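You operate a simulated robot arm through the tools that you are given. There is no shell and no other tool. Be economical: measure what you need, move in short steps, check, and stop when the job is done.

You are at the controls of a simulated two-armed robot. One attempt, no reset.

Task
Put two of the soap tablets from the worktop on the shelf under the basin. Take the red socks on the top of the blue cupboard and put it away on the wooden bench top. Put the clothes brush on the top of the washstand. Take the soda jar from the wooden bench top and put it on top of the red grease tin. Put the square pad on the wooden bench top away on the top board of the low rack. Switch the reel catch off. Do these in any order. Set down upright: soda jar. The reel catch goes clockwise seen from above, to its stop.

Only the result counts: the job must be done as asked and must still hold three seconds after the hand-in. Knocking over, shifting, dropping, spilling or breaking anything else fails it.

Robot
Two 7-joint arms with two-finger grippers on one trunk, on a base that drives. Base frame: it is fixed to the floor where the robot stands at the start and does not move with it; the origin is under the middle of the robot, x ahead of it, y to its left, z up; the surface under the hand at the start is at about z = 0.8. Lengths are in m, angles in degrees, forces in N, time in s.
The left shoulder is at the start at [0.04, 0.158, 1.132], the right one opposite. With the tool pointing down near the work surface each hand reaches from about 0.28 to 0.74 m from the robot's upright axis, wherever it stands, measured 20 degrees to its own side. Places, roughly: clothes brush (12x6x6 cm) [-0.6, -3.7, 0.8]; grease tin (8x8x3 cm) [0.6, -2, 0.8]; red socks (9x7x6 cm) [-1.8, -1.7, 0.9]; reel catch [0.7, -2.1, 0.8]; shelf under the basin [-0.7, 0.3, 0.3]; soap tablet (3x3x3 cm) [0.5, 0.1, 0.8]; soda jar [0.5, -2.5, 0.75]; square pad (7x7x2 cm) [0.5, -2.3, 0.8]; top board of the low rack [-0.8, 1, 0.3]; top of the washstand [-0.8, -0.3, 0.8]; wooden bench top [0.7, -2, 0.8]. Payload 2.45 kg a hand.
Tool frame (each hand has its own): the origin (TCP) lies between the finger pads and is the grasp point; the fingertips stand 0.026 m ahead of it; z points along the fingers, y is the line along which they close. The gripper opens to 0.096 m. The gripper's body begins 0.069 m behind the TCP.
Orientation is told as [roll, pitch, yaw] about the base's x, y, z axes, in that order, counted from this pose: with the fingers straight down and closing along the base's y, the tool's x points along the base's -x, its y along +y and its z along -z.

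Tools
- The arms move only by the tool jog_arm. It takes "left_increments", "right_increments" or both (then of equal length, played together; a hand with none holds still); each is a list of rows, each an object (a shift or turn left out is 0, a gripper value left out holds the last) with "rotation": the turn, a rotation vector about the tool's x, y, z in degrees, a list of three; "delta_pos": the shift along the tool's x, y, z in cm, a list of three; "fingers": the closure in counts, from 0 (fully open) to 255 (shut). In form: [{"rotation": [wx, wy, wz], "delta_pos": [tx, ty, tz], "fingers": fingers}, ...]. A call has 1 to 12 rows; each row shifts and turns the commanded pose from where the row before left it, along the tool's axes as they then stand. Each row takes 0.2 s and may step no farther than 0.05 m and 8.6 degrees from the row before; otherwise, or with a gripper value out of range, the whole call is refused. A pose out of reach is approached as far as the arm can. The call stops where the force on the tool passes 40 N (or 10 N more than at its start, if that is more) or the arm is blocked; 0.2 s more then pass. The fingers move at their own pace and stop on an object; they squeeze with about 33 N. The grip force told is the motor's: it shows also when the fingers shut on nothing. Time passes only in rows, and 0.2 s behind the last, so rows that do not move let the fingers close. It gives the time, the measured TCP pose, the force on the tool (base axes), the opening and the grip force at its end, in the units of the frame above (readings bear some noise), with the torque about the TCP (base axes, N m) and any sound that the robot's microphone picked up, and new pictures: "views" is both (left out), scene, wrist or none (wrist: the cameras of the hands that moved).
- Cameras (640 x 400 px; columns grow to the right, rows downward): "scene" is now at [0.0897, -0.0024, 1.5822]; the picture's right is [0.02, -1.00, -0.00], its down [-0.93, -0.02, -0.36] and it looks along [0.36, 0.01, -0.93] (base axes); focal length 214 px, centre (320, 200). "left" rides on the left gripper at [0.082, -0.003, -0.098] in its tool frame; the picture's right is [0.04, 1.00, 0.00], its down [-0.73, 0.03, -0.68] and it looks along [-0.68, 0.03, 0.73] (tool axes); focal length 256 px, centre (320, 200). "right" rides on the right gripper at [0.082, 0.003, -0.098] in its tool frame; the picture's right is [-0.04, 1.00, 0.00], its down [-0.73, -0.03, -0.68] and it looks along [-0.68, -0.03, 0.73] (tool axes); focal length 256 px, centre (320, 200). There is no depth. A picture from a camera that has moved, and an enlarged one, comes with that camera's place and axes in the base frame and with its lens.
- lift_body(by): slides the trunk up (or, below 0, down) by that many m; the arms and the scene camera ride with it, the base frame stays. It gives what a move gives, with no picture.
- roll_base(legs): drives the robot by 1 to 6 legs, each [ahead, left, turn to the left] in m, m and degrees, along the robot's own axes; the way and the turn of a leg run together, so that a leg with both is an arc; at most 1.5 m and 180 degrees a leg. The arms and the cameras ride along, it lands a little off, and it stops where it bumps. It gives what a move gives, and a new picture of the scene camera.
- aim_head(pan, tilt): turns the head with the scene camera to pan (to the left, within 120 degrees either way) and tilt (down, from -29 to 69), counted from straight ahead of the robot. It gives what a move gives, and a new picture of the scene camera.
- enlarge(camera, box): a new picture of the part [left, top, right, bottom] of that camera's present view, enlarged. The clock stands still meanwhile.
- job_done(): hands the job in; it is judged then, once.

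Work in short steps. Places have to be worked out from the pictures, the camera data and where the tool is seen: move nearer, look again, correct. Check each grasp and each placing, and mend what went wrong. You have 196 turns and 260 pictures in all, those below and enlarged ones among them. Open the grippers and draw the arms clear of the work before you hand the job in, unless the task says otherwise; then end with one line.

The tools are called after "Request:" as a command line: name --argument value ..., lists and objects as JSON in quotes. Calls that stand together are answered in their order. jog_arm: Moves the arms, as the interface text tells. Its arguments: {"type":"object","properties":{"left_increments":{"type":"array","items":{"type":"object","properties":{"rotation":{"type":"array","items":{"type":"number"}},"delta_pos":{"type":"array","items":{"type":"number"}},"fingers":{"type":"number"}}}},"right_increments":{"type":"array","items":{"type":"object","properties":{"rotation":{"type":"array","items":{"type":"number"}},"delta_pos":{"type":"array","items":{"type":"number"}},"fingers":{"type":"number"}}}},"views":{"type":"string","enum":["both","scene","wrist","none"]}},"required":[]} The other tools are called the same way: lift_body (by) slides the trunk up or down; roll_base (legs) drives the base; aim_head (pan, tilt) turns the head that bears the scene camera; enlarge (camera, box) takes an enlarged picture of a part of a camera's view; job_done () hands the job in.

At the start:

```text
clock: 0.0
left_position: [0.2923, 0.3988, 1.102]
left_tool_rot: [0.1, 0.1, 0.0]
left_contact_force: [0.0, 0.2, -0.5]
left_ft_torque: [-0.01, 0.01, 0.01]
left_finger_gap: 0.0961
left_finger_force: 0.1
right_position: [0.4522, 0.0114, 1.0612]
right_tool_rot: [0.1, 0.1, 0.0]
right_contact_force: [0.4, -0.8, 0.4]
right_ft_torque: [-0.03, -0.01, 0.0]
right_finger_gap: 0.0961
right_finger_force: 0.0
trunk travel left (down, up): [-0.3, 0.267]
robot x, y, heading: [-0.0017, 0.0001, -0.0]
head pan, tilt: [1.2, 68.8]
```

scene: 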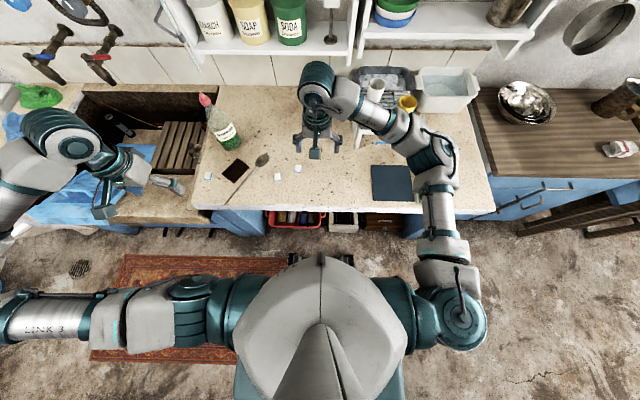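
right: 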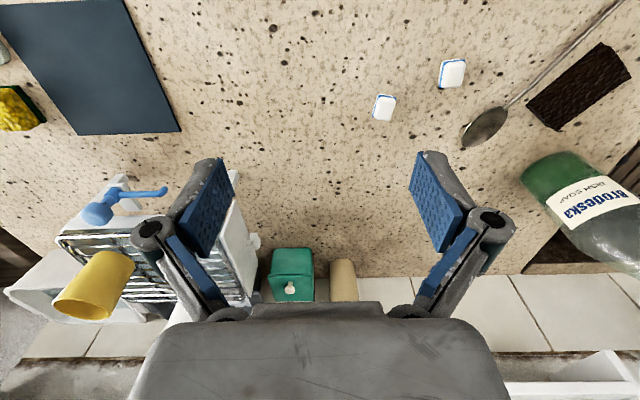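
left: 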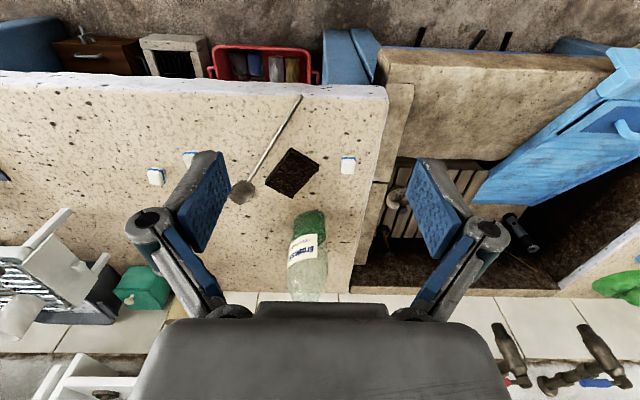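

The tablets sit at about (0.523, 0.097) and (0.483, 0.460) on z≈0.8. I'm moving each hand above one of them.

Request:
jog_arm --right_increments '[{"delta_pos": [-2.4, 2.9, 3]}, {"delta_pos": [-2.4, 2.9, 3]}, {"delta_pos": [-2.3, 2.8, 3]}, {"delta_pos": [0, 0, 4]}, {"delta_pos": [0, 0, 2]}]' --left_increments '[{"delta_pos": [-4, 1.5, 1]}, {"delta_pos": [-4, 1.5, 2]}, {"delta_pos": [-4, 1.5, 2.5]}, {"delta_pos": [-3.8, 1.5, 3]}, {"delta_pos": [-3.3, 0, 3.5]}]'

Request:
enlarge --camera "scene" --box '[160, 60, 480, 260]'

```text
refused: row 4 steps farther than a row can; nothing moved
```

```text
2.00 times, centred on (320, 160) of scene
camera zoom: at [0.0897, -0.0024, 1.5822], right [0.02, -1.0, 0.0], down [-0.93, -0.02, -0.36], along [0.36, 0.01, -0.93], focal length 429 px, centre (320, 280)
```

zoom: 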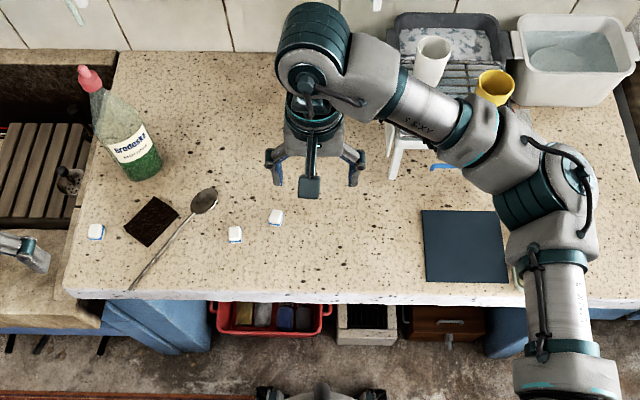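

Same plan with steps under 5 cm.

Request:
jog_arm --right_increments '[{"delta_pos": [-2, 2.2, 2.5]}, {"delta_pos": [-2, 2.2, 2.5]}, {"delta_pos": [-2, 2.2, 2.5]}, {"delta_pos": [-1.1, 2, 2.5]}, {"delta_pos": [0, 0, 4]}, {"delta_pos": [0, 0, 1.5]}]' --left_increments '[{"delta_pos": [-4, 1, 1]}, {"delta_pos": [-3.5, 1, 2]}, {"delta_pos": [-3.5, 1, 3]}, {"delta_pos": [-3.3, 1, 3]}, {"delta_pos": [-2.8, 1, 3.5]}, {"delta_pos": [-2, 1, 3]}]'

```text
clock: 1.4
left_position: [0.482, 0.46, 0.9468]
left_tool_rot: [-0.1, -0.1, -0.1]
left_contact_force: [-0.6, -0.2, 0.2]
left_ft_torque: [-0.02, 0.01, 0.05]
left_finger_gap: 0.096
left_finger_force: 0.1
right_position: [0.5223, 0.0988, 0.9055]
right_tool_rot: [-0.1, 0.0, 0.0]
right_contact_force: [-0.2, 0.1, -0.2]
right_ft_torque: [0.0, 0.02, 0.01]
right_finger_gap: 0.0957
right_finger_force: 0.0
trunk travel left (down, up): [-0.3, 0.267]
robot x, y, heading: [0.0003, -0.0019, -0.1]
head pan, tilt: [1.2, 68.8]
camera scene: at [0.0931, -0.0014, 1.582], right [0.02, -1.0, 0.0], down [-0.93, -0.02, -0.36], along [0.36, 0.01, -0.93], focal length 214 px, centre (320, 200)
camera right: at [0.4403, 0.1026, 1.0033], right [0.04, 1.0, 0.0], down [0.73, -0.03, 0.68], along [0.68, -0.03, -0.73], focal length 256 px, centre (320, 200)
camera left: at [0.4004, 0.4569, 1.0458], right [-0.04, 1.0, 0.0], down [0.73, 0.03, 0.68], along [0.68, 0.03, -0.73], focal length 256 px, centre (320, 200)
```

scene: 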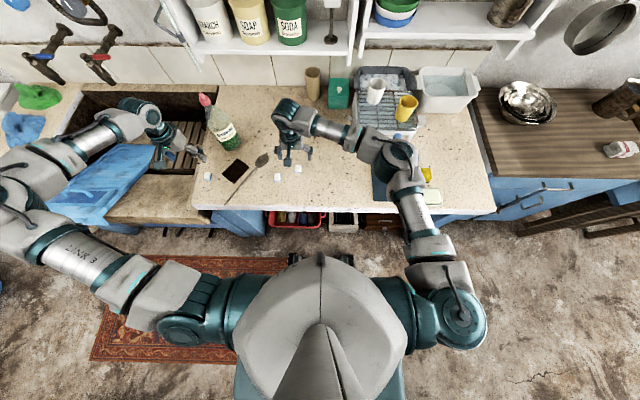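
right: 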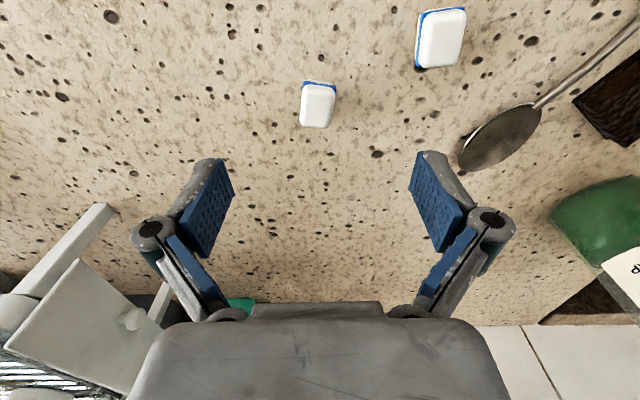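
left: 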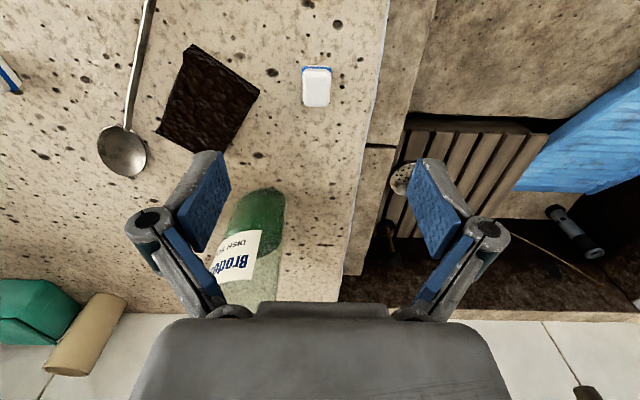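

Both hands are lined up to within a few mm. I'll narrow the fingers to miss the neighbours and go down to about z 0.845.

Request:
jog_arm --right_increments '[{"delta_pos": [0.3, -0.2, 2], "fingers": 95}, {"delta_pos": [0, 0, 2]}, {"delta_pos": [0, 0, 2]}]' --left_increments '[{"delta_pos": [0, -0.2, 4], "fingers": 95}, {"delta_pos": [0, 0, 3]}, {"delta_pos": [0, 0, 3.1]}]' --views "wrist"

```text
clock: 2.2
left_position: [0.4807, 0.4587, 0.8471]
left_tool_rot: [-0.2, 0.0, 0.0]
left_contact_force: [-0.2, 0.5, -0.9]
left_ft_torque: [-0.01, 0.02, 0.03]
left_finger_gap: 0.06
left_finger_force: 0.1
right_position: [0.52, 0.097, 0.8452]
right_tool_rot: [-0.1, 0.0, 0.0]
right_contact_force: [-0.3, -0.1, 0.4]
right_ft_torque: [-0.04, 0.04, -0.01]
right_finger_gap: 0.0602
right_finger_force: 0.0
trunk travel left (down, up): [-0.3, 0.267]
robot x, y, heading: [-0.0002, 0.0009, -0.1]
head pan, tilt: [1.2, 68.8]
camera right: at [0.4369, 0.1012, 0.9441], right [0.04, 1.0, 0.0], down [0.73, -0.03, 0.68], along [0.68, -0.03, -0.73], focal length 256 px, centre (320, 200)
camera left: at [0.4001, 0.4558, 0.9447], right [-0.04, 1.0, 0.0], down [0.73, 0.03, 0.68], along [0.68, 0.03, -0.73], focal length 256 px, centre (320, 200)
```

right: 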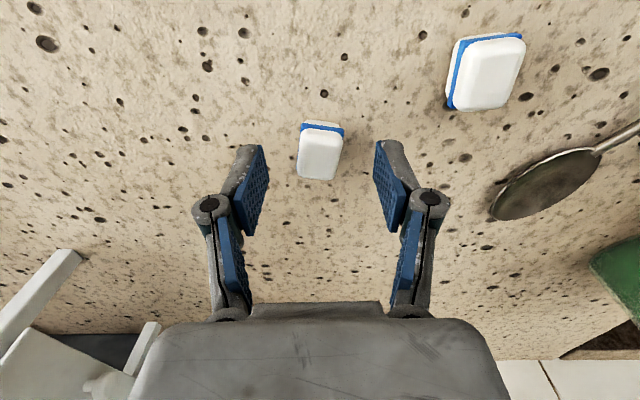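
left: 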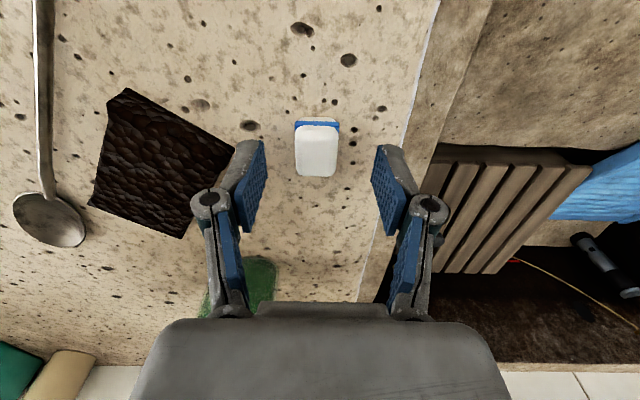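

Both tablets are centred between the fingers. I'm creeping down 1.6 cm.

Request:
jog_arm --right_increments '[{"delta_pos": [0, 0, 0.8]}, {"delta_pos": [0, 0, 0.6]}]' --left_increments '[{"delta_pos": [0, 0, 0.9]}, {"delta_pos": [0, 0, 0.6]}]' --views "wrist"

```text
clock: 2.8
left_position: [0.4821, 0.4589, 0.8315]
left_tool_rot: [-0.2, 0.0, -0.1]
left_contact_force: [0.2, 0.0, -0.1]
left_ft_torque: [0.0, 0.01, 0.04]
left_finger_gap: 0.0603
left_finger_force: 0.1
right_position: [0.5184, 0.0975, 0.8319]
right_tool_rot: [-0.1, -0.1, 0.0]
right_contact_force: [-0.2, -0.2, 0.0]
right_ft_torque: [0.0, 0.02, -0.04]
right_finger_gap: 0.06
right_finger_force: 0.1
trunk travel left (down, up): [-0.3, 0.267]
robot x, y, heading: [-0.0023, 0.0058, -0.3]
head pan, tilt: [1.2, 68.8]
camera right: at [0.4362, 0.1008, 0.93], right [0.04, 1.0, 0.0], down [0.73, -0.03, 0.68], along [0.68, -0.03, -0.73], focal length 256 px, centre (320, 200)
camera left: at [0.4003, 0.4545, 0.9301], right [-0.04, 1.0, 0.0], down [0.73, 0.03, 0.68], along [0.68, 0.03, -0.73], focal length 256 px, centre (320, 200)
```

right: 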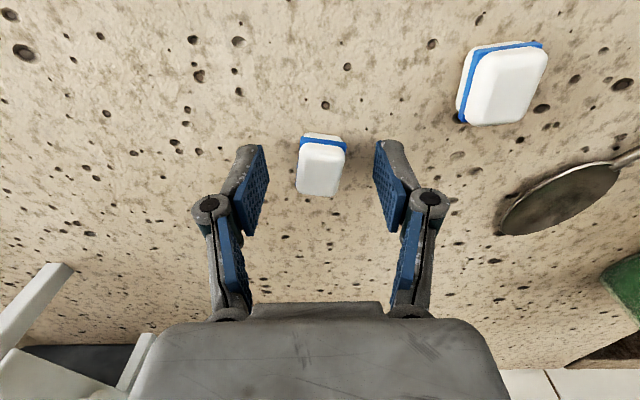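
left: 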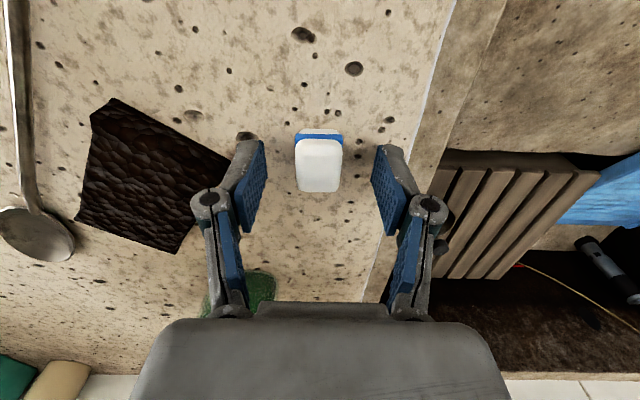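

I'll go down another 4 mm and close on the tablets.

Request:
jog_arm --right_increments '[{"delta_pos": [0, 0, 0.4]}, {"fingers": 255}, {}, {}]' --left_increments '[{"delta_pos": [0, 0, 0.4]}, {"fingers": 255}, {}, {}]' --views "wrist"

```text
clock: 3.8
left_position: [0.4813, 0.4578, 0.8262]
left_tool_rot: [-0.2, 0.0, -0.1]
left_contact_force: [-0.6, -0.6, 0.3]
left_ft_torque: [0.04, 0.01, 0.0]
left_finger_gap: 0.0227
left_finger_force: 33.2
right_position: [0.5184, 0.0977, 0.828]
right_tool_rot: [-0.1, -0.1, 0.1]
right_contact_force: [-0.2, 0.2, 0.2]
right_ft_torque: [0.02, -0.02, 0.0]
right_finger_gap: 0.0228
right_finger_force: 33.0
trunk travel left (down, up): [-0.3, 0.267]
robot x, y, heading: [0.0005, -0.0023, 0.0]
head pan, tilt: [1.2, 68.8]
camera right: at [0.4358, 0.1011, 0.926], right [0.04, 1.0, 0.0], down [0.73, -0.03, 0.68], along [0.68, -0.03, -0.73], focal length 256 px, centre (320, 200)
camera left: at [0.4, 0.4546, 0.9261], right [-0.04, 1.0, 0.0], down [0.73, 0.03, 0.68], along [0.68, 0.03, -0.73], focal length 256 px, centre (320, 200)
```

right: 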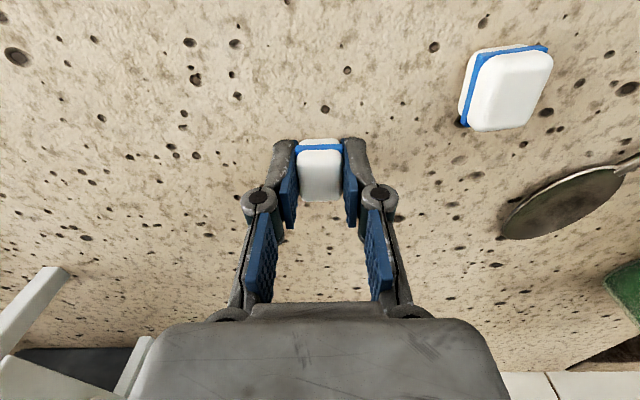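
left: 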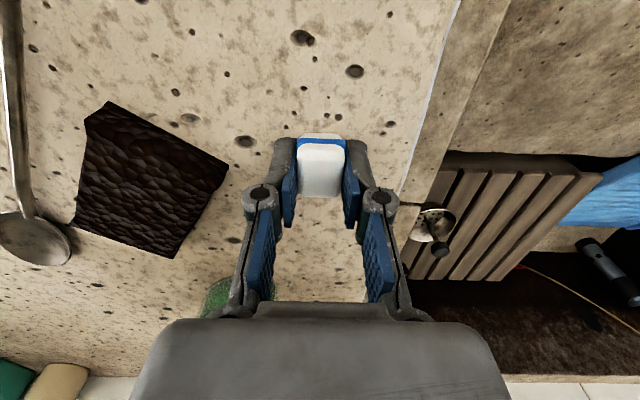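

Both tablets are gripped, with a gap of 23 mm. I'm lifting and drawing in.

Request:
jog_arm --right_increments '[{"delta_pos": [0, 0, -4]}, {"delta_pos": [0, 0, -4.5]}, {"delta_pos": [1, 0, -4.5]}, {"delta_pos": [3, -3, -2]}, {"delta_pos": [3, -3, -2]}, {"delta_pos": [3, -3, -2]}, {"delta_pos": [3, -3, -2]}, {"delta_pos": [3, -3, -2]}]' --left_increments '[{"delta_pos": [0, 0, -4]}, {"delta_pos": [0, 0, -4.5]}, {"delta_pos": [1, 0, -4.5]}, {"delta_pos": [3, -1, -2]}, {"delta_pos": [3, -1, -2]}, {"delta_pos": [3, -1, -2]}, {"delta_pos": [3, -1, -2]}, {"delta_pos": [3, -1, -2]}]' --views "wrist"

Request:
aim_head --pan 110 --tilt 30

Request:
aim_head --pan -110 --tilt 30

```text
clock: 5.6
left_position: [0.3206, 0.4068, 1.0576]
left_tool_rot: [0.1, -0.1, -0.1]
left_contact_force: [-0.1, -0.3, 0.1]
left_ft_torque: [0.04, -0.03, -0.01]
left_finger_gap: 0.023
left_finger_force: 33.1
right_position: [0.3562, -0.0536, 1.0589]
right_tool_rot: [-0.1, -0.2, 0.0]
right_contact_force: [-0.2, 0.0, -0.8]
right_ft_torque: [0.02, -0.02, 0.0]
right_finger_gap: 0.023
right_finger_force: 33.4
trunk travel left (down, up): [-0.3, 0.267]
robot x, y, heading: [-0.0007, -0.0021, -0.1]
head pan, tilt: [1.2, 68.8]
camera right: at [0.2735, -0.0506, 1.1559], right [0.04, 1.0, 0.0], down [0.73, -0.03, 0.68], along [0.68, -0.03, -0.73], focal length 256 px, centre (320, 200)
camera left: at [0.2388, 0.4031, 1.1568], right [-0.04, 1.0, 0.0], down [0.73, 0.03, 0.68], along [0.68, 0.03, -0.73], focal length 256 px, centre (320, 200)
```

right: 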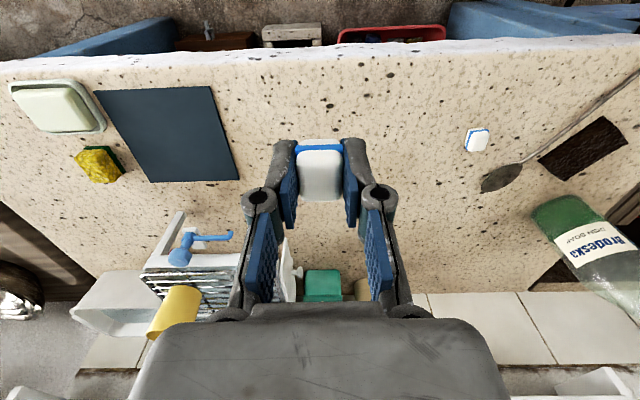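
left: 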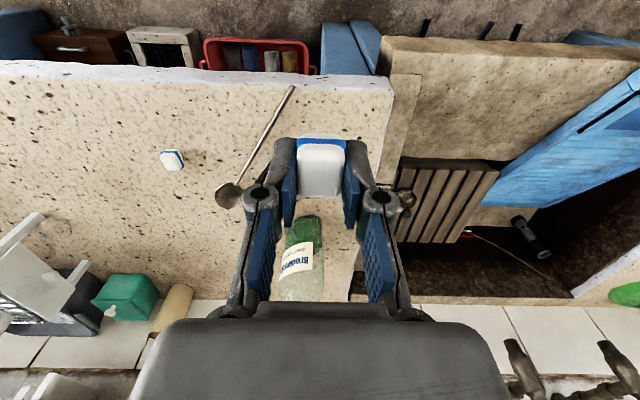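

```text
clock: 7.5
left_position: [0.3225, 0.4082, 1.0571]
left_tool_rot: [-0.1, 0.0, 0.0]
left_contact_force: [-0.2, 0.6, 0.4]
left_ft_torque: [-0.01, 0.0, -0.05]
left_finger_gap: 0.0224
left_finger_force: 32.6
right_position: [0.3587, -0.0521, 1.0571]
right_tool_rot: [0.0, 0.0, 0.0]
right_contact_force: [-0.4, 0.3, -0.7]
right_ft_torque: [0.0, 0.01, 0.02]
right_finger_gap: 0.0229
right_finger_force: 32.6
trunk travel left (down, up): [-0.3, 0.267]
robot x, y, heading: [-0.0025, -0.0019, -0.1]
head pan, tilt: [110.0, 30.0]
camera scene: at [0.0028, 0.0805, 1.6343], right [0.94, 0.34, 0.0], down [0.17, -0.47, -0.87], along [-0.3, 0.82, -0.5], focal length 214 px, centre (320, 200)
```

scene: 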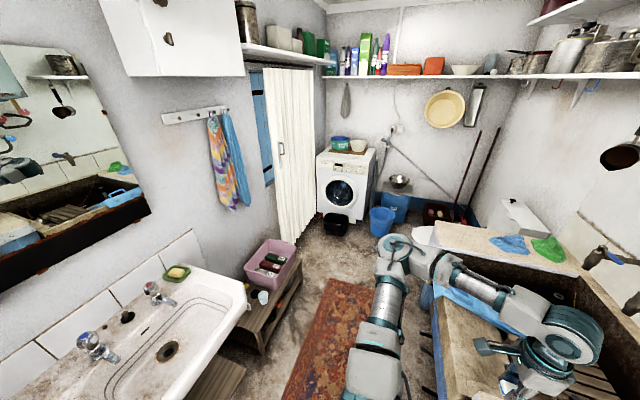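

```text
clock: 10.6
left_position: [0.3228, 0.4076, 1.0566]
left_tool_rot: [-0.1, 0.0, 0.0]
left_contact_force: [0.5, 0.2, -0.7]
left_ft_torque: [-0.01, 0.01, -0.01]
left_finger_gap: 0.0228
left_finger_force: 33.3
right_position: [0.359, -0.052, 1.0557]
right_tool_rot: [-0.1, -0.1, 0.1]
right_contact_force: [0.3, -0.4, 0.0]
right_ft_torque: [0.01, -0.03, 0.03]
right_finger_gap: 0.0225
right_finger_force: 32.8
trunk travel left (down, up): [-0.3, 0.267]
robot x, y, heading: [-0.003, 0.0016, -0.1]
head pan, tilt: [-110.0, 30.0]
camera scene: at [0.0028, -0.0896, 1.6336], right [-0.94, 0.34, 0.0], down [0.17, 0.47, -0.86], along [-0.3, -0.81, -0.5], focal length 214 px, centre (320, 200)
```

scene: 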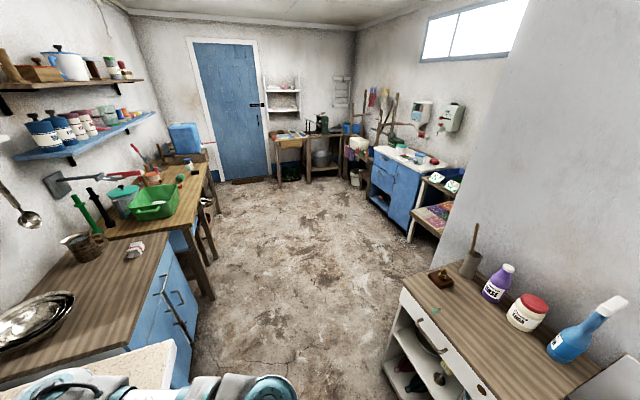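

Holding both tablets. The basin, with a slatted shelf below it, is behind me, so I'm turning round to look at it.

Request:
aim_head --pan 0 --tilt 45

Request:
roll_base --legs '[[0, 0, 180]]'

```text
clock: 12.5
left_position: [0.3232, 0.4073, 1.0558]
left_tool_rot: [-0.1, -0.1, 0.0]
left_contact_force: [-0.6, 0.2, 0.2]
left_ft_torque: [0.01, 0.01, -0.01]
left_finger_gap: 0.0226
left_finger_force: 33.1
right_position: [0.3589, -0.0523, 1.057]
right_tool_rot: [-0.1, -0.1, 0.1]
right_contact_force: [-0.7, 0.5, 0.0]
right_ft_torque: [0.01, 0.03, -0.03]
right_finger_gap: 0.0226
right_finger_force: 32.7
trunk travel left (down, up): [-0.3, 0.267]
robot x, y, heading: [0.002, 0.0004, 0.2]
head pan, tilt: [0.0, 45.0]
camera scene: at [0.115, -0.0045, 1.611], right [0.0, -1.0, 0.0], down [-0.71, 0.0, -0.7], along [0.7, 0.0, -0.71], focal length 214 px, centre (320, 200)
```

scene: 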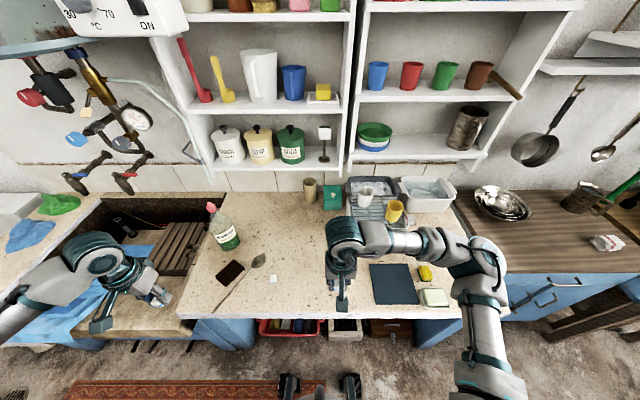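

```text
clock: 20.2
left_position: [-0.3353, -0.3932, 1.058]
left_tool_rot: [0.3, 0.0, 177.5]
left_contact_force: [-0.4, -0.3, 0.1]
left_ft_torque: [0.04, 0.0, -0.01]
left_finger_gap: 0.0227
left_finger_force: 33.1
right_position: [-0.3556, 0.0721, 1.0577]
right_tool_rot: [0.0, -0.2, 177.6]
right_contact_force: [-0.2, 0.0, 0.3]
right_ft_torque: [-0.06, -0.03, -0.06]
right_finger_gap: 0.0226
right_finger_force: 33.0
trunk travel left (down, up): [-0.3, 0.267]
robot x, y, heading: [0.0003, -0.0009, 177.7]
head pan, tilt: [0.0, 45.0]
camera scene: at [-0.1149, -0.0035, 1.6109], right [0.04, 1.0, 0.01], down [0.71, -0.03, -0.7], along [-0.7, 0.04, -0.71], focal length 214 px, centre (320, 200)
```

scene: 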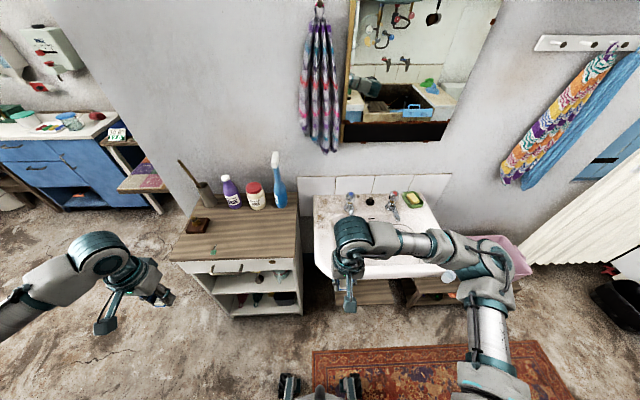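

I'll enlarge the area under the basin.

Request:
enlarge --camera "scene" --box '[300, 180, 540, 330]'

```text
2.67 times, centred on (420, 255) of scene
camera zoom: at [-0.1149, -0.0035, 1.6109], right [0.04, 1.0, 0.01], down [0.71, -0.03, -0.7], along [-0.7, 0.04, -0.71], focal length 572 px, centre (53, 53)
```

zoom: 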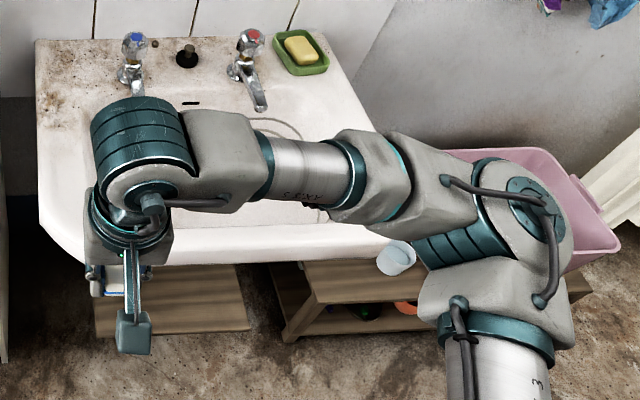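

The shelf board spans about y 0.12–0.46, with its front edge near x −0.54, just behind the basin rim at −0.50. I'm backing off a little, sliding sideways to centre on it, then lowering the trunk.

Request:
roll_base --legs '[[-0.1, -0.29, 2.3]]'

Request:
lift_body --by -0.29

Request:
aim_head --pan 0 --tilt 35

```text
clock: 22.2
left_position: [-0.2099, -0.1246, 1.0575]
left_tool_rot: [-0.2, -0.3, 179.9]
left_contact_force: [-0.1, 0.1, -0.6]
left_ft_torque: [-0.03, -0.02, -0.01]
left_finger_gap: 0.0227
left_finger_force: 32.9
right_position: [-0.2466, 0.3377, 1.0579]
right_tool_rot: [-0.2, -0.3, 179.9]
right_contact_force: [1.2, -0.6, -1.0]
right_ft_torque: [-0.02, 0.04, 0.03]
right_finger_gap: 0.0225
right_finger_force: 33.8
trunk travel left (down, up): [-0.3, 0.267]
robot x, y, heading: [0.1077, 0.2858, 179.9]
head pan, tilt: [0.0, 45.0]
camera scene: at [-0.0007, 0.2728, 1.6114], right [0.0, 1.0, 0.01], down [0.71, 0.01, -0.71], along [-0.71, 0.01, -0.71], focal length 214 px, centre (320, 200)
```

scene: 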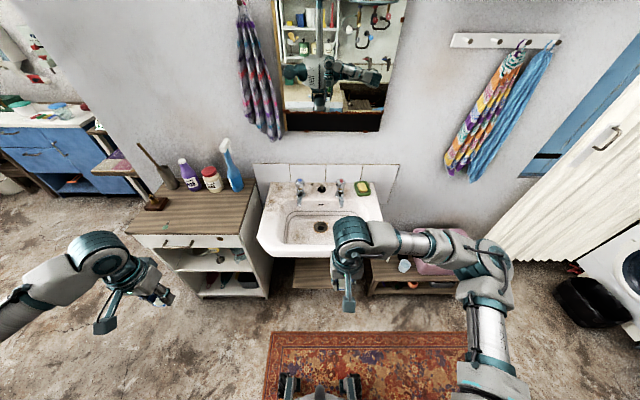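

```text
clock: 25.2
left_position: [-0.2119, -0.1111, 0.7724]
left_tool_rot: [0.5, -0.3, 179.9]
left_contact_force: [1.1, 0.8, -0.4]
left_ft_torque: [0.01, 0.03, -0.01]
left_finger_gap: 0.0226
left_finger_force: 33.5
right_position: [-0.2481, 0.351, 0.7679]
right_tool_rot: [0.5, -0.2, 179.9]
right_contact_force: [0.8, 0.4, -1.2]
right_ft_torque: [-0.02, 0.01, 0.0]
right_finger_gap: 0.0227
right_finger_force: 33.1
trunk travel left (down, up): [-0.01, 0.557]
robot x, y, heading: [0.1084, 0.2881, 179.9]
head pan, tilt: [0.0, 45.0]
```

```text
clock: 25.9
left_position: [-0.2125, -0.1144, 0.7687]
left_tool_rot: [0.5, -0.1, 180.0]
left_contact_force: [-0.5, -0.9, -0.3]
left_ft_torque: [-0.02, 0.02, 0.01]
left_finger_gap: 0.0225
left_finger_force: 32.8
right_position: [-0.2494, 0.3487, 0.7665]
right_tool_rot: [0.4, -0.1, 179.9]
right_contact_force: [0.9, -0.3, 0.0]
right_ft_torque: [0.02, -0.03, -0.03]
right_finger_gap: 0.0227
right_finger_force: 33.3
trunk travel left (down, up): [-0.01, 0.557]
robot x, y, heading: [0.104, 0.289, 179.7]
head pan, tilt: [0.0, 35.0]
camera scene: at [-0.3054, 0.2878, 1.2803], right [0.0, 1.0, 0.0], down [0.57, 0.0, -0.82], along [-0.82, 0.0, -0.57], focal length 214 px, centre (320, 200)
```

scene: 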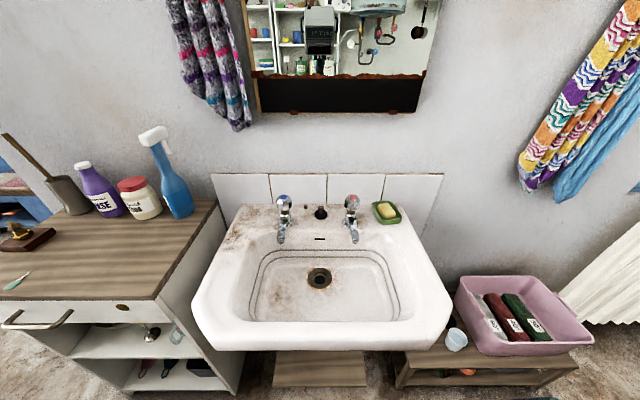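

The basin front is at x≈−0.49 and the shelf's front edge at −0.55. I'll tilt both hands 40° forward while bringing them in line with the shelf.

Request:
jog_arm --left_increments '[{"rotation": [0, -8, 0], "delta_pos": [0, -4, 0]}, {"rotation": [0, -8, 0], "delta_pos": [0, -4, 0]}, {"rotation": [0, -8, 0], "delta_pos": [0, -4, 0]}, {"rotation": [0, -8, 0], "delta_pos": [0, -4, 0]}, {"rotation": [0, -8, 0], "delta_pos": [0, -4, 0]}, {"delta_pos": [0, -4, 0]}, {"delta_pos": [0, -4, 0]}, {"delta_pos": [0, -2.4, 0]}]' --right_increments '[{"rotation": [0, -8, 0], "delta_pos": [0, -0.8, 0]}, {"rotation": [0, -8, 0], "delta_pos": [0, -0.8, 0]}, {"rotation": [0, -8, 0], "delta_pos": [0, -0.8, 0]}, {"rotation": [0, -8, 0], "delta_pos": [0, -0.8, 0]}, {"rotation": [0, -8, 0], "delta_pos": [0, -0.8, 0]}, {}, {}, {}]' --views "wrist"

```text
clock: 27.7
left_position: [-0.3168, 0.1429, 0.8825]
left_tool_rot: [0.4, -40.2, 179.7]
left_contact_force: [-0.4, -0.7, -0.6]
left_ft_torque: [0.01, 0.01, -0.03]
left_finger_gap: 0.0226
left_finger_force: 33.1
left hand out of reach, approached as far as the arm can: row 1, 2, 3, 4, 5
right_position: [-0.2943, 0.3356, 0.8065]
right_tool_rot: [0.4, -40.1, 179.6]
right_contact_force: [0.2, 0.2, -0.6]
right_ft_torque: [0.01, 0.0, 0.01]
right_finger_gap: 0.0227
right_finger_force: 32.5
right hand out of reach, approached as far as the arm can: row 3, 4, 5
trunk travel left (down, up): [-0.01, 0.557]
robot x, y, heading: [0.1099, 0.2847, 180.1]
head pan, tilt: [0.0, 35.0]
camera right: at [-0.169, 0.3326, 0.8292], right [-0.03, -1.0, 0.03], down [-0.12, 0.04, 0.99], along [-0.99, 0.03, -0.12], focal length 256 px, centre (320, 200)
camera left: at [-0.1916, 0.1451, 0.9065], right [0.03, -1.0, -0.02], down [-0.12, -0.02, 0.99], along [-0.99, -0.03, -0.12], focal length 256 px, centre (320, 200)
```

right: 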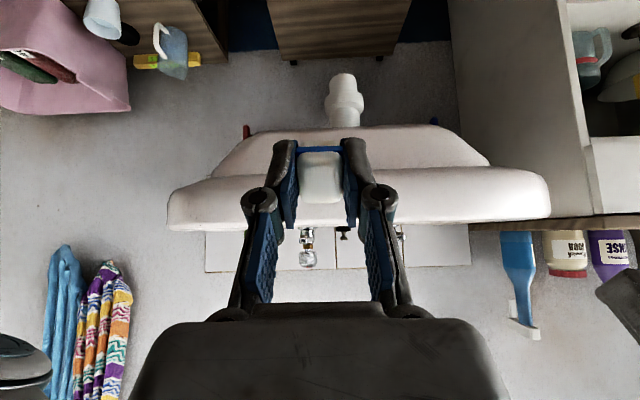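
left: 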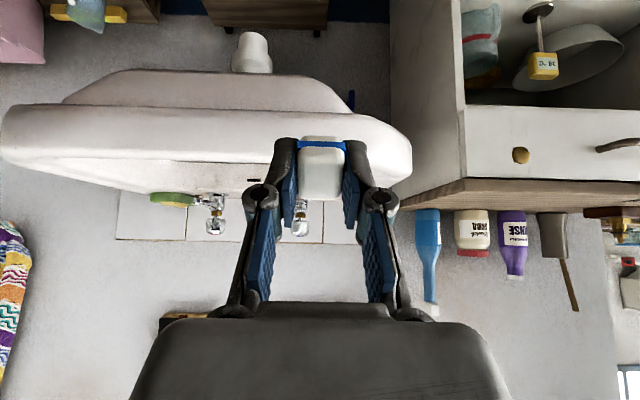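

Clear view: there is ample room under the basin (bottom ≈0.65), and the shelf runs x −0.55 to −0.89. I'm moving both hands down in front of it to z≈0.42.

Request:
jog_arm --left_increments '[{"delta_pos": [2.32, -0.47, 4.06]}, {"delta_pos": [2.32, -0.47, 4.06]}, {"delta_pos": [2.32, -0.47, 4.06]}, {"delta_pos": [2.32, -0.47, 4.06]}, {"delta_pos": [2.32, -0.47, 4.06]}, {"delta_pos": [2.32, -0.47, 4.06]}, {"delta_pos": [2.32, -0.47, 4.06]}, {"delta_pos": [2.32, -0.47, 4.06]}, {"delta_pos": [2.32, -0.47, 4.06]}, {"delta_pos": [2.32, -0.47, 4.06]}]' --right_increments '[{"delta_pos": [1.68, -0.54, 3.64]}, {"delta_pos": [1.68, -0.54, 3.64]}, {"delta_pos": [1.68, -0.54, 3.64]}, {"delta_pos": [1.68, -0.54, 3.64]}, {"delta_pos": [1.68, -0.54, 3.64]}, {"delta_pos": [1.68, -0.54, 3.64]}, {"delta_pos": [1.68, -0.54, 3.64]}, {"delta_pos": [1.68, -0.54, 3.64]}, {"delta_pos": [1.68, -0.54, 3.64]}, {"delta_pos": [1.68, -0.54, 3.64]}]' --views "wrist"

```text
clock: 29.9
left_position: [-0.438, 0.1692, 0.4635]
left_tool_rot: [0.3, -40.2, 179.7]
left_contact_force: [0.3, -0.8, 0.4]
left_ft_torque: [-0.02, 0.02, -0.01]
left_finger_gap: 0.0226
left_finger_force: 33.0
left hand out of reach, approached as far as the arm can: row 1, 2, 3, 4, 9, 10
right_position: [-0.4169, 0.3682, 0.4276]
right_tool_rot: [0.5, -40.2, 179.7]
right_contact_force: [-0.3, 0.3, -0.6]
right_ft_torque: [-0.02, 0.01, 0.01]
right_finger_gap: 0.0231
right_finger_force: 33.6
right hand out of reach, approached as far as the arm can: row 1, 2, 3
trunk travel left (down, up): [-0.01, 0.557]
robot x, y, heading: [0.1062, 0.2872, 179.8]
head pan, tilt: [0.0, 35.0]
camera right: at [-0.2913, 0.3639, 0.45], right [-0.03, -1.0, 0.03], down [-0.12, 0.04, 0.99], along [-0.99, 0.03, -0.12], focal length 256 px, centre (320, 200)
camera left: at [-0.3127, 0.1713, 0.4865], right [0.03, -1.0, -0.02], down [-0.12, -0.03, 0.99], along [-0.99, -0.02, -0.12], focal length 256 px, centre (320, 200)
```

right: 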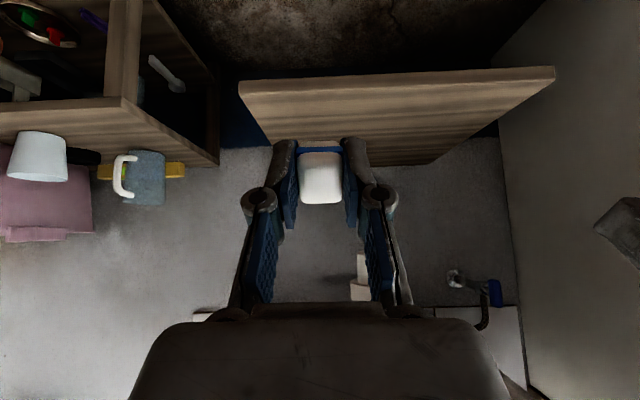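
left: 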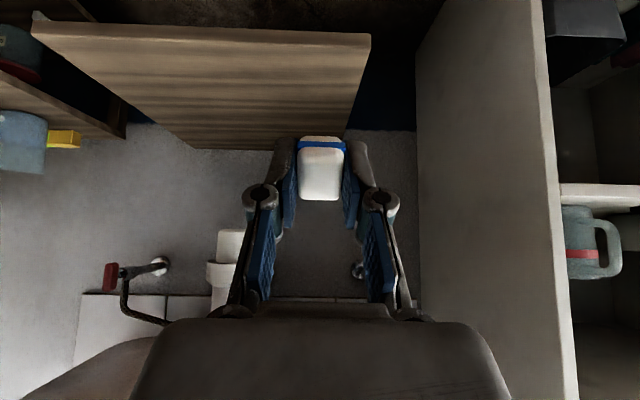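

The shelf top is at z≈0.30. I'm sliding both hands forward under the basin to x≈−0.61, z≈0.378.

Request:
jog_arm --left_increments '[{"delta_pos": [-1.54, -0.2, 3.51]}, {"delta_pos": [-1.54, -0.2, 3.51]}, {"delta_pos": [-1.54, -0.2, 3.51]}, {"delta_pos": [-1.54, -0.2, 3.51]}, {"delta_pos": [-1.54, -0.2, 3.51]}]' --right_increments '[{"delta_pos": [-2.27, 0, 3.2]}, {"delta_pos": [-2.27, 0, 3.2]}, {"delta_pos": [-2.27, 0, 3.2]}, {"delta_pos": [-2.27, 0, 3.2]}, {"delta_pos": [-2.27, 0, 3.2]}]' --views "wrist"

```text
clock: 31.1
left_position: [-0.5862, 0.1124, 0.4286]
left_tool_rot: [0.3, -40.2, 179.7]
left_contact_force: [-0.3, -1.7, 0.1]
left_ft_torque: [0.0, 0.01, -0.01]
left_finger_gap: 0.0227
left_finger_force: 33.2
left hand out of reach, approached as far as the arm can: row 1, 2, 3, 4, 5
right_position: [-0.6085, 0.3696, 0.3777]
right_tool_rot: [0.4, -40.0, 179.7]
right_contact_force: [0.2, 0.6, 0.3]
right_ft_torque: [0.01, 0.02, 0.0]
right_finger_gap: 0.023
right_finger_force: 33.2
trunk travel left (down, up): [-0.01, 0.557]
robot x, y, heading: [0.1063, 0.2821, 179.8]
head pan, tilt: [0.0, 35.0]
camera right: at [-0.4814, 0.3649, 0.4007], right [-0.03, -1.0, 0.03], down [-0.12, 0.03, 0.99], along [-0.99, 0.03, -0.12], focal length 256 px, centre (320, 200)
camera left: at [-0.4604, 0.1137, 0.4514], right [0.03, -1.0, -0.02], down [-0.12, -0.03, 0.99], along [-0.99, -0.02, -0.12], focal length 256 px, centre (320, 200)
```

right: 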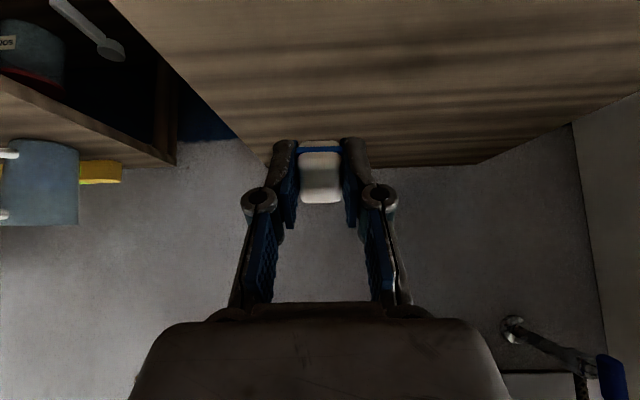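
left: 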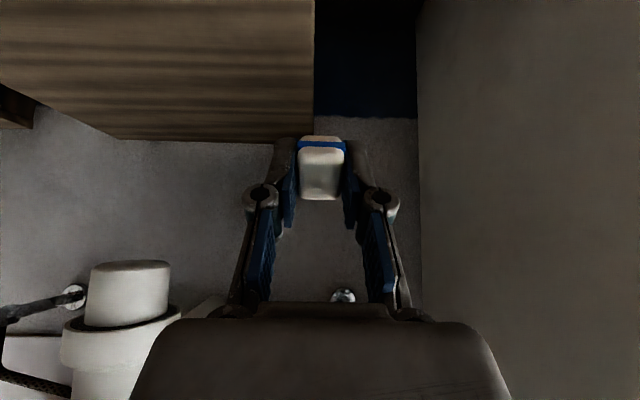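

The left arm is at its limit sideways, so I'll place the right tablet first, creeping down until it touches.

Request:
jog_arm --right_increments '[{"delta_pos": [0.9, 0, 1.07]}, {"delta_pos": [0.9, 0, 1.07]}, {"delta_pos": [0.45, 0, 0.54]}, {"delta_pos": [0.26, 0, 0.31]}]' --views "wrist"

```text
clock: 32.1
left_position: [-0.5864, 0.1128, 0.4281]
left_tool_rot: [0.5, -40.2, 179.7]
left_contact_force: [0.0, 0.3, -0.8]
left_ft_torque: [0.0, 0.0, 0.0]
left_finger_gap: 0.0229
left_finger_force: 32.4
right_position: [-0.6079, 0.3689, 0.3401]
right_tool_rot: [0.4, -40.2, 179.7]
right_contact_force: [0.1, -0.8, -0.1]
right_ft_torque: [0.03, -0.02, 0.02]
right_finger_gap: 0.023
right_finger_force: 33.8
trunk travel left (down, up): [-0.01, 0.557]
robot x, y, heading: [0.1052, 0.2862, 179.8]
head pan, tilt: [0.0, 35.0]
camera right: at [-0.482, 0.3641, 0.362], right [-0.03, -1.0, 0.03], down [-0.12, 0.03, 0.99], along [-0.99, 0.03, -0.12], focal length 256 px, centre (320, 200)
```

right: 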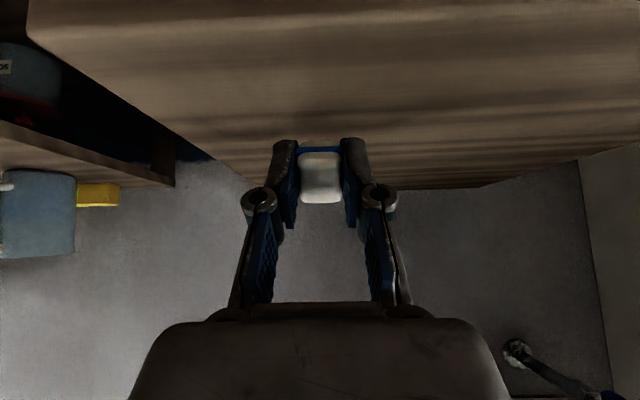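

No contact yet, so I keep creeping down.

Request:
jog_arm --right_increments '[{"delta_pos": [0.19, 0, 0.23]}, {"delta_pos": [0.13, 0, 0.15]}, {}]' --views "none"

```text
clock: 32.9
left_position: [-0.5857, 0.1116, 0.4287]
left_tool_rot: [0.4, -40.2, 179.6]
left_contact_force: [1.5, 0.5, -0.2]
left_ft_torque: [0.01, 0.01, 0.01]
left_finger_gap: 0.0227
left_finger_force: 33.5
right_position: [-0.6062, 0.3676, 0.3351]
right_tool_rot: [0.5, -40.2, 179.7]
right_contact_force: [-0.4, 0.5, 0.2]
right_ft_torque: [0.02, 0.0, 0.0]
right_finger_gap: 0.023
right_finger_force: 33.1
trunk travel left (down, up): [-0.01, 0.557]
robot x, y, heading: [0.1082, 0.2827, 179.8]
head pan, tilt: [0.0, 35.0]
```

Still free, so more small steps.

Request:
jog_arm --right_increments '[{"delta_pos": [0.13, 0, 0.15]}, {"delta_pos": [0.13, 0, 0.15]}, {"delta_pos": [0.13, 0, 0.15]}, {}]' --views "wrist"

```text
clock: 33.9
left_position: [-0.5859, 0.1119, 0.4282]
left_tool_rot: [0.2, -40.3, 179.6]
left_contact_force: [0.1, 0.3, -1.0]
left_ft_torque: [0.01, -0.01, -0.03]
left_finger_gap: 0.0226
left_finger_force: 33.2
right_position: [-0.608, 0.3682, 0.3279]
right_tool_rot: [0.3, -40.2, 179.7]
right_contact_force: [-0.1, -0.4, -1.3]
right_ft_torque: [0.01, 0.01, 0.01]
right_finger_gap: 0.0225
right_finger_force: 32.9
trunk travel left (down, up): [-0.01, 0.557]
robot x, y, heading: [0.1068, 0.2849, 180.0]
head pan, tilt: [0.0, 35.0]
camera right: at [-0.482, 0.3642, 0.3515], right [-0.03, -1.0, 0.03], down [-0.12, 0.04, 0.99], along [-0.99, 0.03, -0.12], focal length 256 px, centre (320, 200)
```

right: 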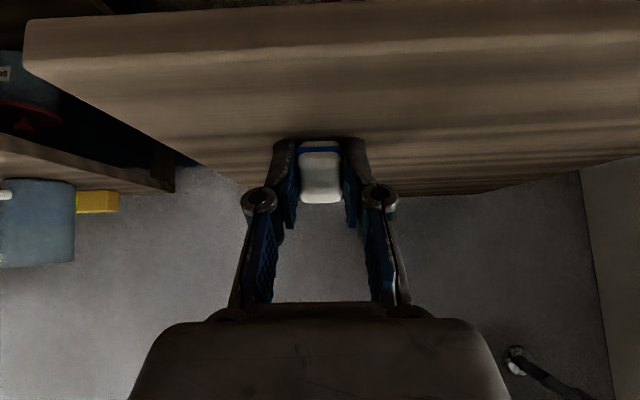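

The shelf top is about 0.295. I go on a bit further, then check the force.

Request:
jog_arm --right_increments '[{"delta_pos": [0.13, 0, 0.15]}, {"delta_pos": [0.13, 0, 0.15]}, {"delta_pos": [0.06, 0, 0.08]}, {}]' --views "none"

```text
clock: 34.9
left_position: [-0.585, 0.1119, 0.4313]
left_tool_rot: [0.2, -40.4, 179.5]
left_contact_force: [-0.2, 0.2, 0.0]
left_ft_torque: [-0.01, -0.02, 0.0]
left_finger_gap: 0.0226
left_finger_force: 33.0
right_position: [-0.6078, 0.3687, 0.3294]
right_tool_rot: [0.4, -40.5, 179.6]
right_contact_force: [0.4, 0.2, 20.8]
right_ft_torque: [0.1, 0.2, 0.0]
right_finger_gap: 0.0227
right_finger_force: 33.4
trunk travel left (down, up): [-0.01, 0.557]
robot x, y, heading: [0.1057, 0.2856, 179.9]
head pan, tilt: [0.0, 35.0]
```

It touched with 20 N. I'm backing off 2 mm, releasing, and withdrawing upward along the tool axis.

Request:
jog_arm --right_increments '[{"delta_pos": [-0.15, 0, -0.18]}, {"fingers": 100}, {}, {"delta_pos": [0, 0, -3]}, {"delta_pos": [0, 0, -4]}]' --views "wrist"

```text
clock: 36.1
left_position: [-0.586, 0.1119, 0.4288]
left_tool_rot: [0.3, -40.2, 179.5]
left_contact_force: [0.6, -0.1, 0.0]
left_ft_torque: [0.02, -0.03, 0.02]
left_finger_gap: 0.0227
left_finger_force: 32.7
right_position: [-0.5624, 0.3675, 0.3802]
right_tool_rot: [0.4, -40.2, 179.7]
right_contact_force: [0.0, 0.5, -0.1]
right_ft_torque: [-0.04, -0.01, 0.0]
right_finger_gap: 0.0585
right_finger_force: 0.0
trunk travel left (down, up): [-0.01, 0.557]
robot x, y, heading: [0.1033, 0.286, 179.8]
head pan, tilt: [0.0, 35.0]
camera right: at [-0.4363, 0.3645, 0.4017], right [-0.03, -1.0, 0.03], down [-0.12, 0.04, 0.99], along [-0.99, 0.03, -0.12], focal length 256 px, centre (320, 200)
```

right: 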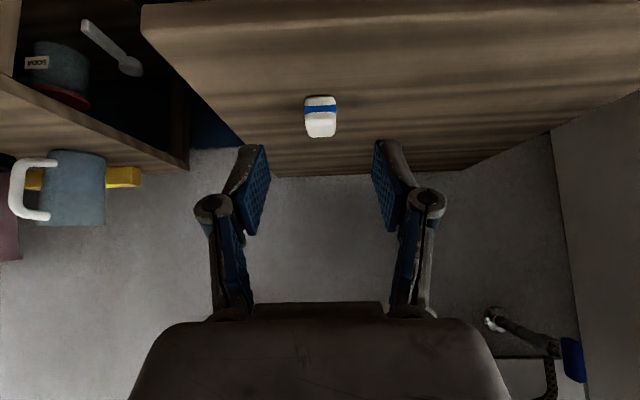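

The tablet rests on the shelf. I'm withdrawing the right hand and shifting the base 9 cm to bring the left hand over the shelf.

Request:
jog_arm --right_increments '[{"delta_pos": [2.1, 0, -3.7]}, {"delta_pos": [2.1, 0, -3.7]}, {"delta_pos": [2.1, 0, -3.7]}, {"delta_pos": [2.1, 0, -3.7]}]' --views "none"

Request:
roll_base --legs '[[0, -0.09, 0]]'

Request:
jog_arm --left_increments '[{"delta_pos": [0.3, 0, 0.3]}]' --views "wrist"

```text
clock: 37.1
left_position: [-0.5857, 0.1119, 0.429]
left_tool_rot: [0.3, -40.2, 179.7]
left_contact_force: [-1.2, 0.2, -1.9]
left_ft_torque: [-0.03, 0.0, -0.02]
left_finger_gap: 0.023
left_finger_force: 33.4
right_position: [-0.402, 0.3677, 0.4392]
right_tool_rot: [0.5, -40.2, 179.8]
right_contact_force: [0.0, -0.6, -0.5]
right_ft_torque: [-0.02, 0.0, 0.02]
right_finger_gap: 0.0587
right_finger_force: 0.1
trunk travel left (down, up): [-0.01, 0.557]
robot x, y, heading: [0.1078, 0.2897, 179.6]
head pan, tilt: [0.0, 35.0]
```

```text
clock: 38.2
left_position: [-0.5869, 0.1824, 0.4228]
left_tool_rot: [-1.2, -40.2, -179.2]
left_contact_force: [0.5, -2.1, -1.2]
left_ft_torque: [0.12, 0.04, -0.07]
left_finger_gap: 0.0228
left_finger_force: 33.1
right_position: [-0.4033, 0.4397, 0.4415]
right_tool_rot: [-1.2, -40.2, -179.1]
right_contact_force: [0.8, -2.1, 0.7]
right_ft_torque: [0.13, -0.04, -0.14]
right_finger_gap: 0.0585
right_finger_force: 0.0
trunk travel left (down, up): [-0.01, 0.557]
robot x, y, heading: [0.103, 0.3669, 179.7]
head pan, tilt: [0.0, 35.0]
camera scene: at [-0.3097, 0.3372, 1.2785], right [0.0, 1.0, 0.03], down [0.58, 0.02, -0.82], along [-0.82, 0.02, -0.58], focal length 214 px, centre (320, 200)
```

scene: 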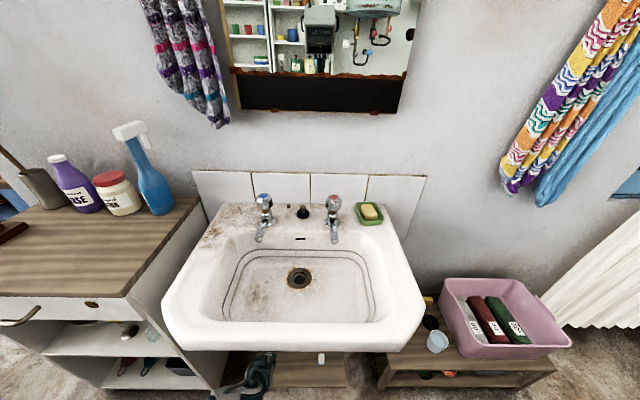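

```text
clock: 38.6
left_position: [-0.5848, 0.1992, 0.4276]
left_tool_rot: [1.4, -40.3, 178.9]
left_contact_force: [-0.2, 1.0, 0.5]
left_ft_torque: [-0.07, 0.0, 0.03]
left_finger_gap: 0.0224
left_finger_force: 33.1
right_position: [-0.4035, 0.4565, 0.4393]
right_tool_rot: [1.5, -40.3, 179.0]
right_contact_force: [-0.3, 1.3, -0.8]
right_ft_torque: [-0.03, 0.02, 0.02]
right_finger_gap: 0.0584
right_finger_force: 0.1
trunk travel left (down, up): [-0.01, 0.557]
robot x, y, heading: [0.1062, 0.3725, 179.6]
head pan, tilt: [0.0, 35.0]
camera left: at [-0.4588, 0.2014, 0.4514], right [0.03, -1.0, -0.01], down [-0.12, -0.01, 0.99], along [-0.99, -0.03, -0.12], focal length 256 px, centre (320, 200)
```

left: 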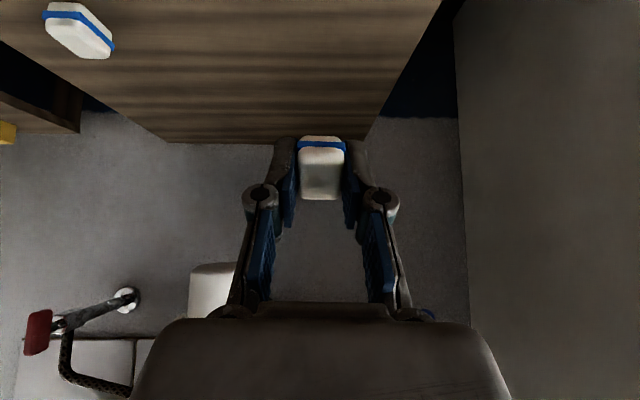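

The left hand is at y≈0.20, over the board. I'm lowering it to z≈0.34.

Request:
jog_arm --left_increments '[{"delta_pos": [1.55, 0, 2.6]}, {"delta_pos": [1.55, 0, 2.6]}, {"delta_pos": [1.45, 0, 2.5]}, {}]' --views "wrist"

```text
clock: 39.6
left_position: [-0.5736, 0.1442, 0.379]
left_tool_rot: [0.0, -40.3, -179.9]
left_contact_force: [0.5, -0.4, -0.2]
left_ft_torque: [0.01, 0.02, 0.02]
left_finger_gap: 0.0228
left_finger_force: 32.9
left hand out of reach, approached as far as the arm can: row 1, 2, 3
right_position: [-0.4019, 0.4421, 0.4413]
right_tool_rot: [0.0, -40.3, -179.9]
right_contact_force: [-0.6, 0.2, 0.5]
right_ft_torque: [0.01, 0.0, 0.0]
right_finger_gap: 0.0586
right_finger_force: 0.1
trunk travel left (down, up): [-0.01, 0.557]
robot x, y, heading: [0.1064, 0.3634, 179.8]
head pan, tilt: [0.0, 35.0]
camera left: at [-0.4479, 0.1469, 0.4017], right [0.03, -1.0, -0.03], down [-0.12, -0.03, 0.99], along [-0.99, -0.03, -0.12], focal length 256 px, centre (320, 200)
```

left: 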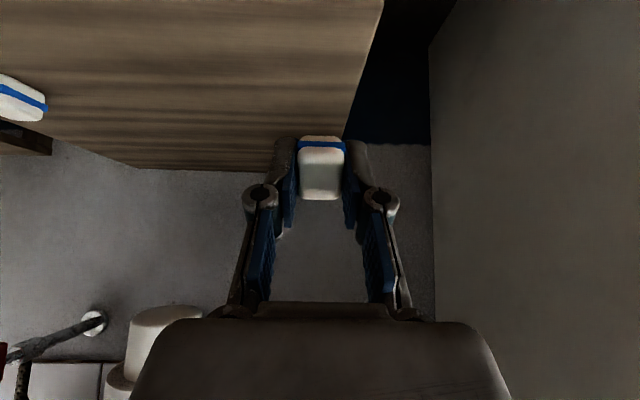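

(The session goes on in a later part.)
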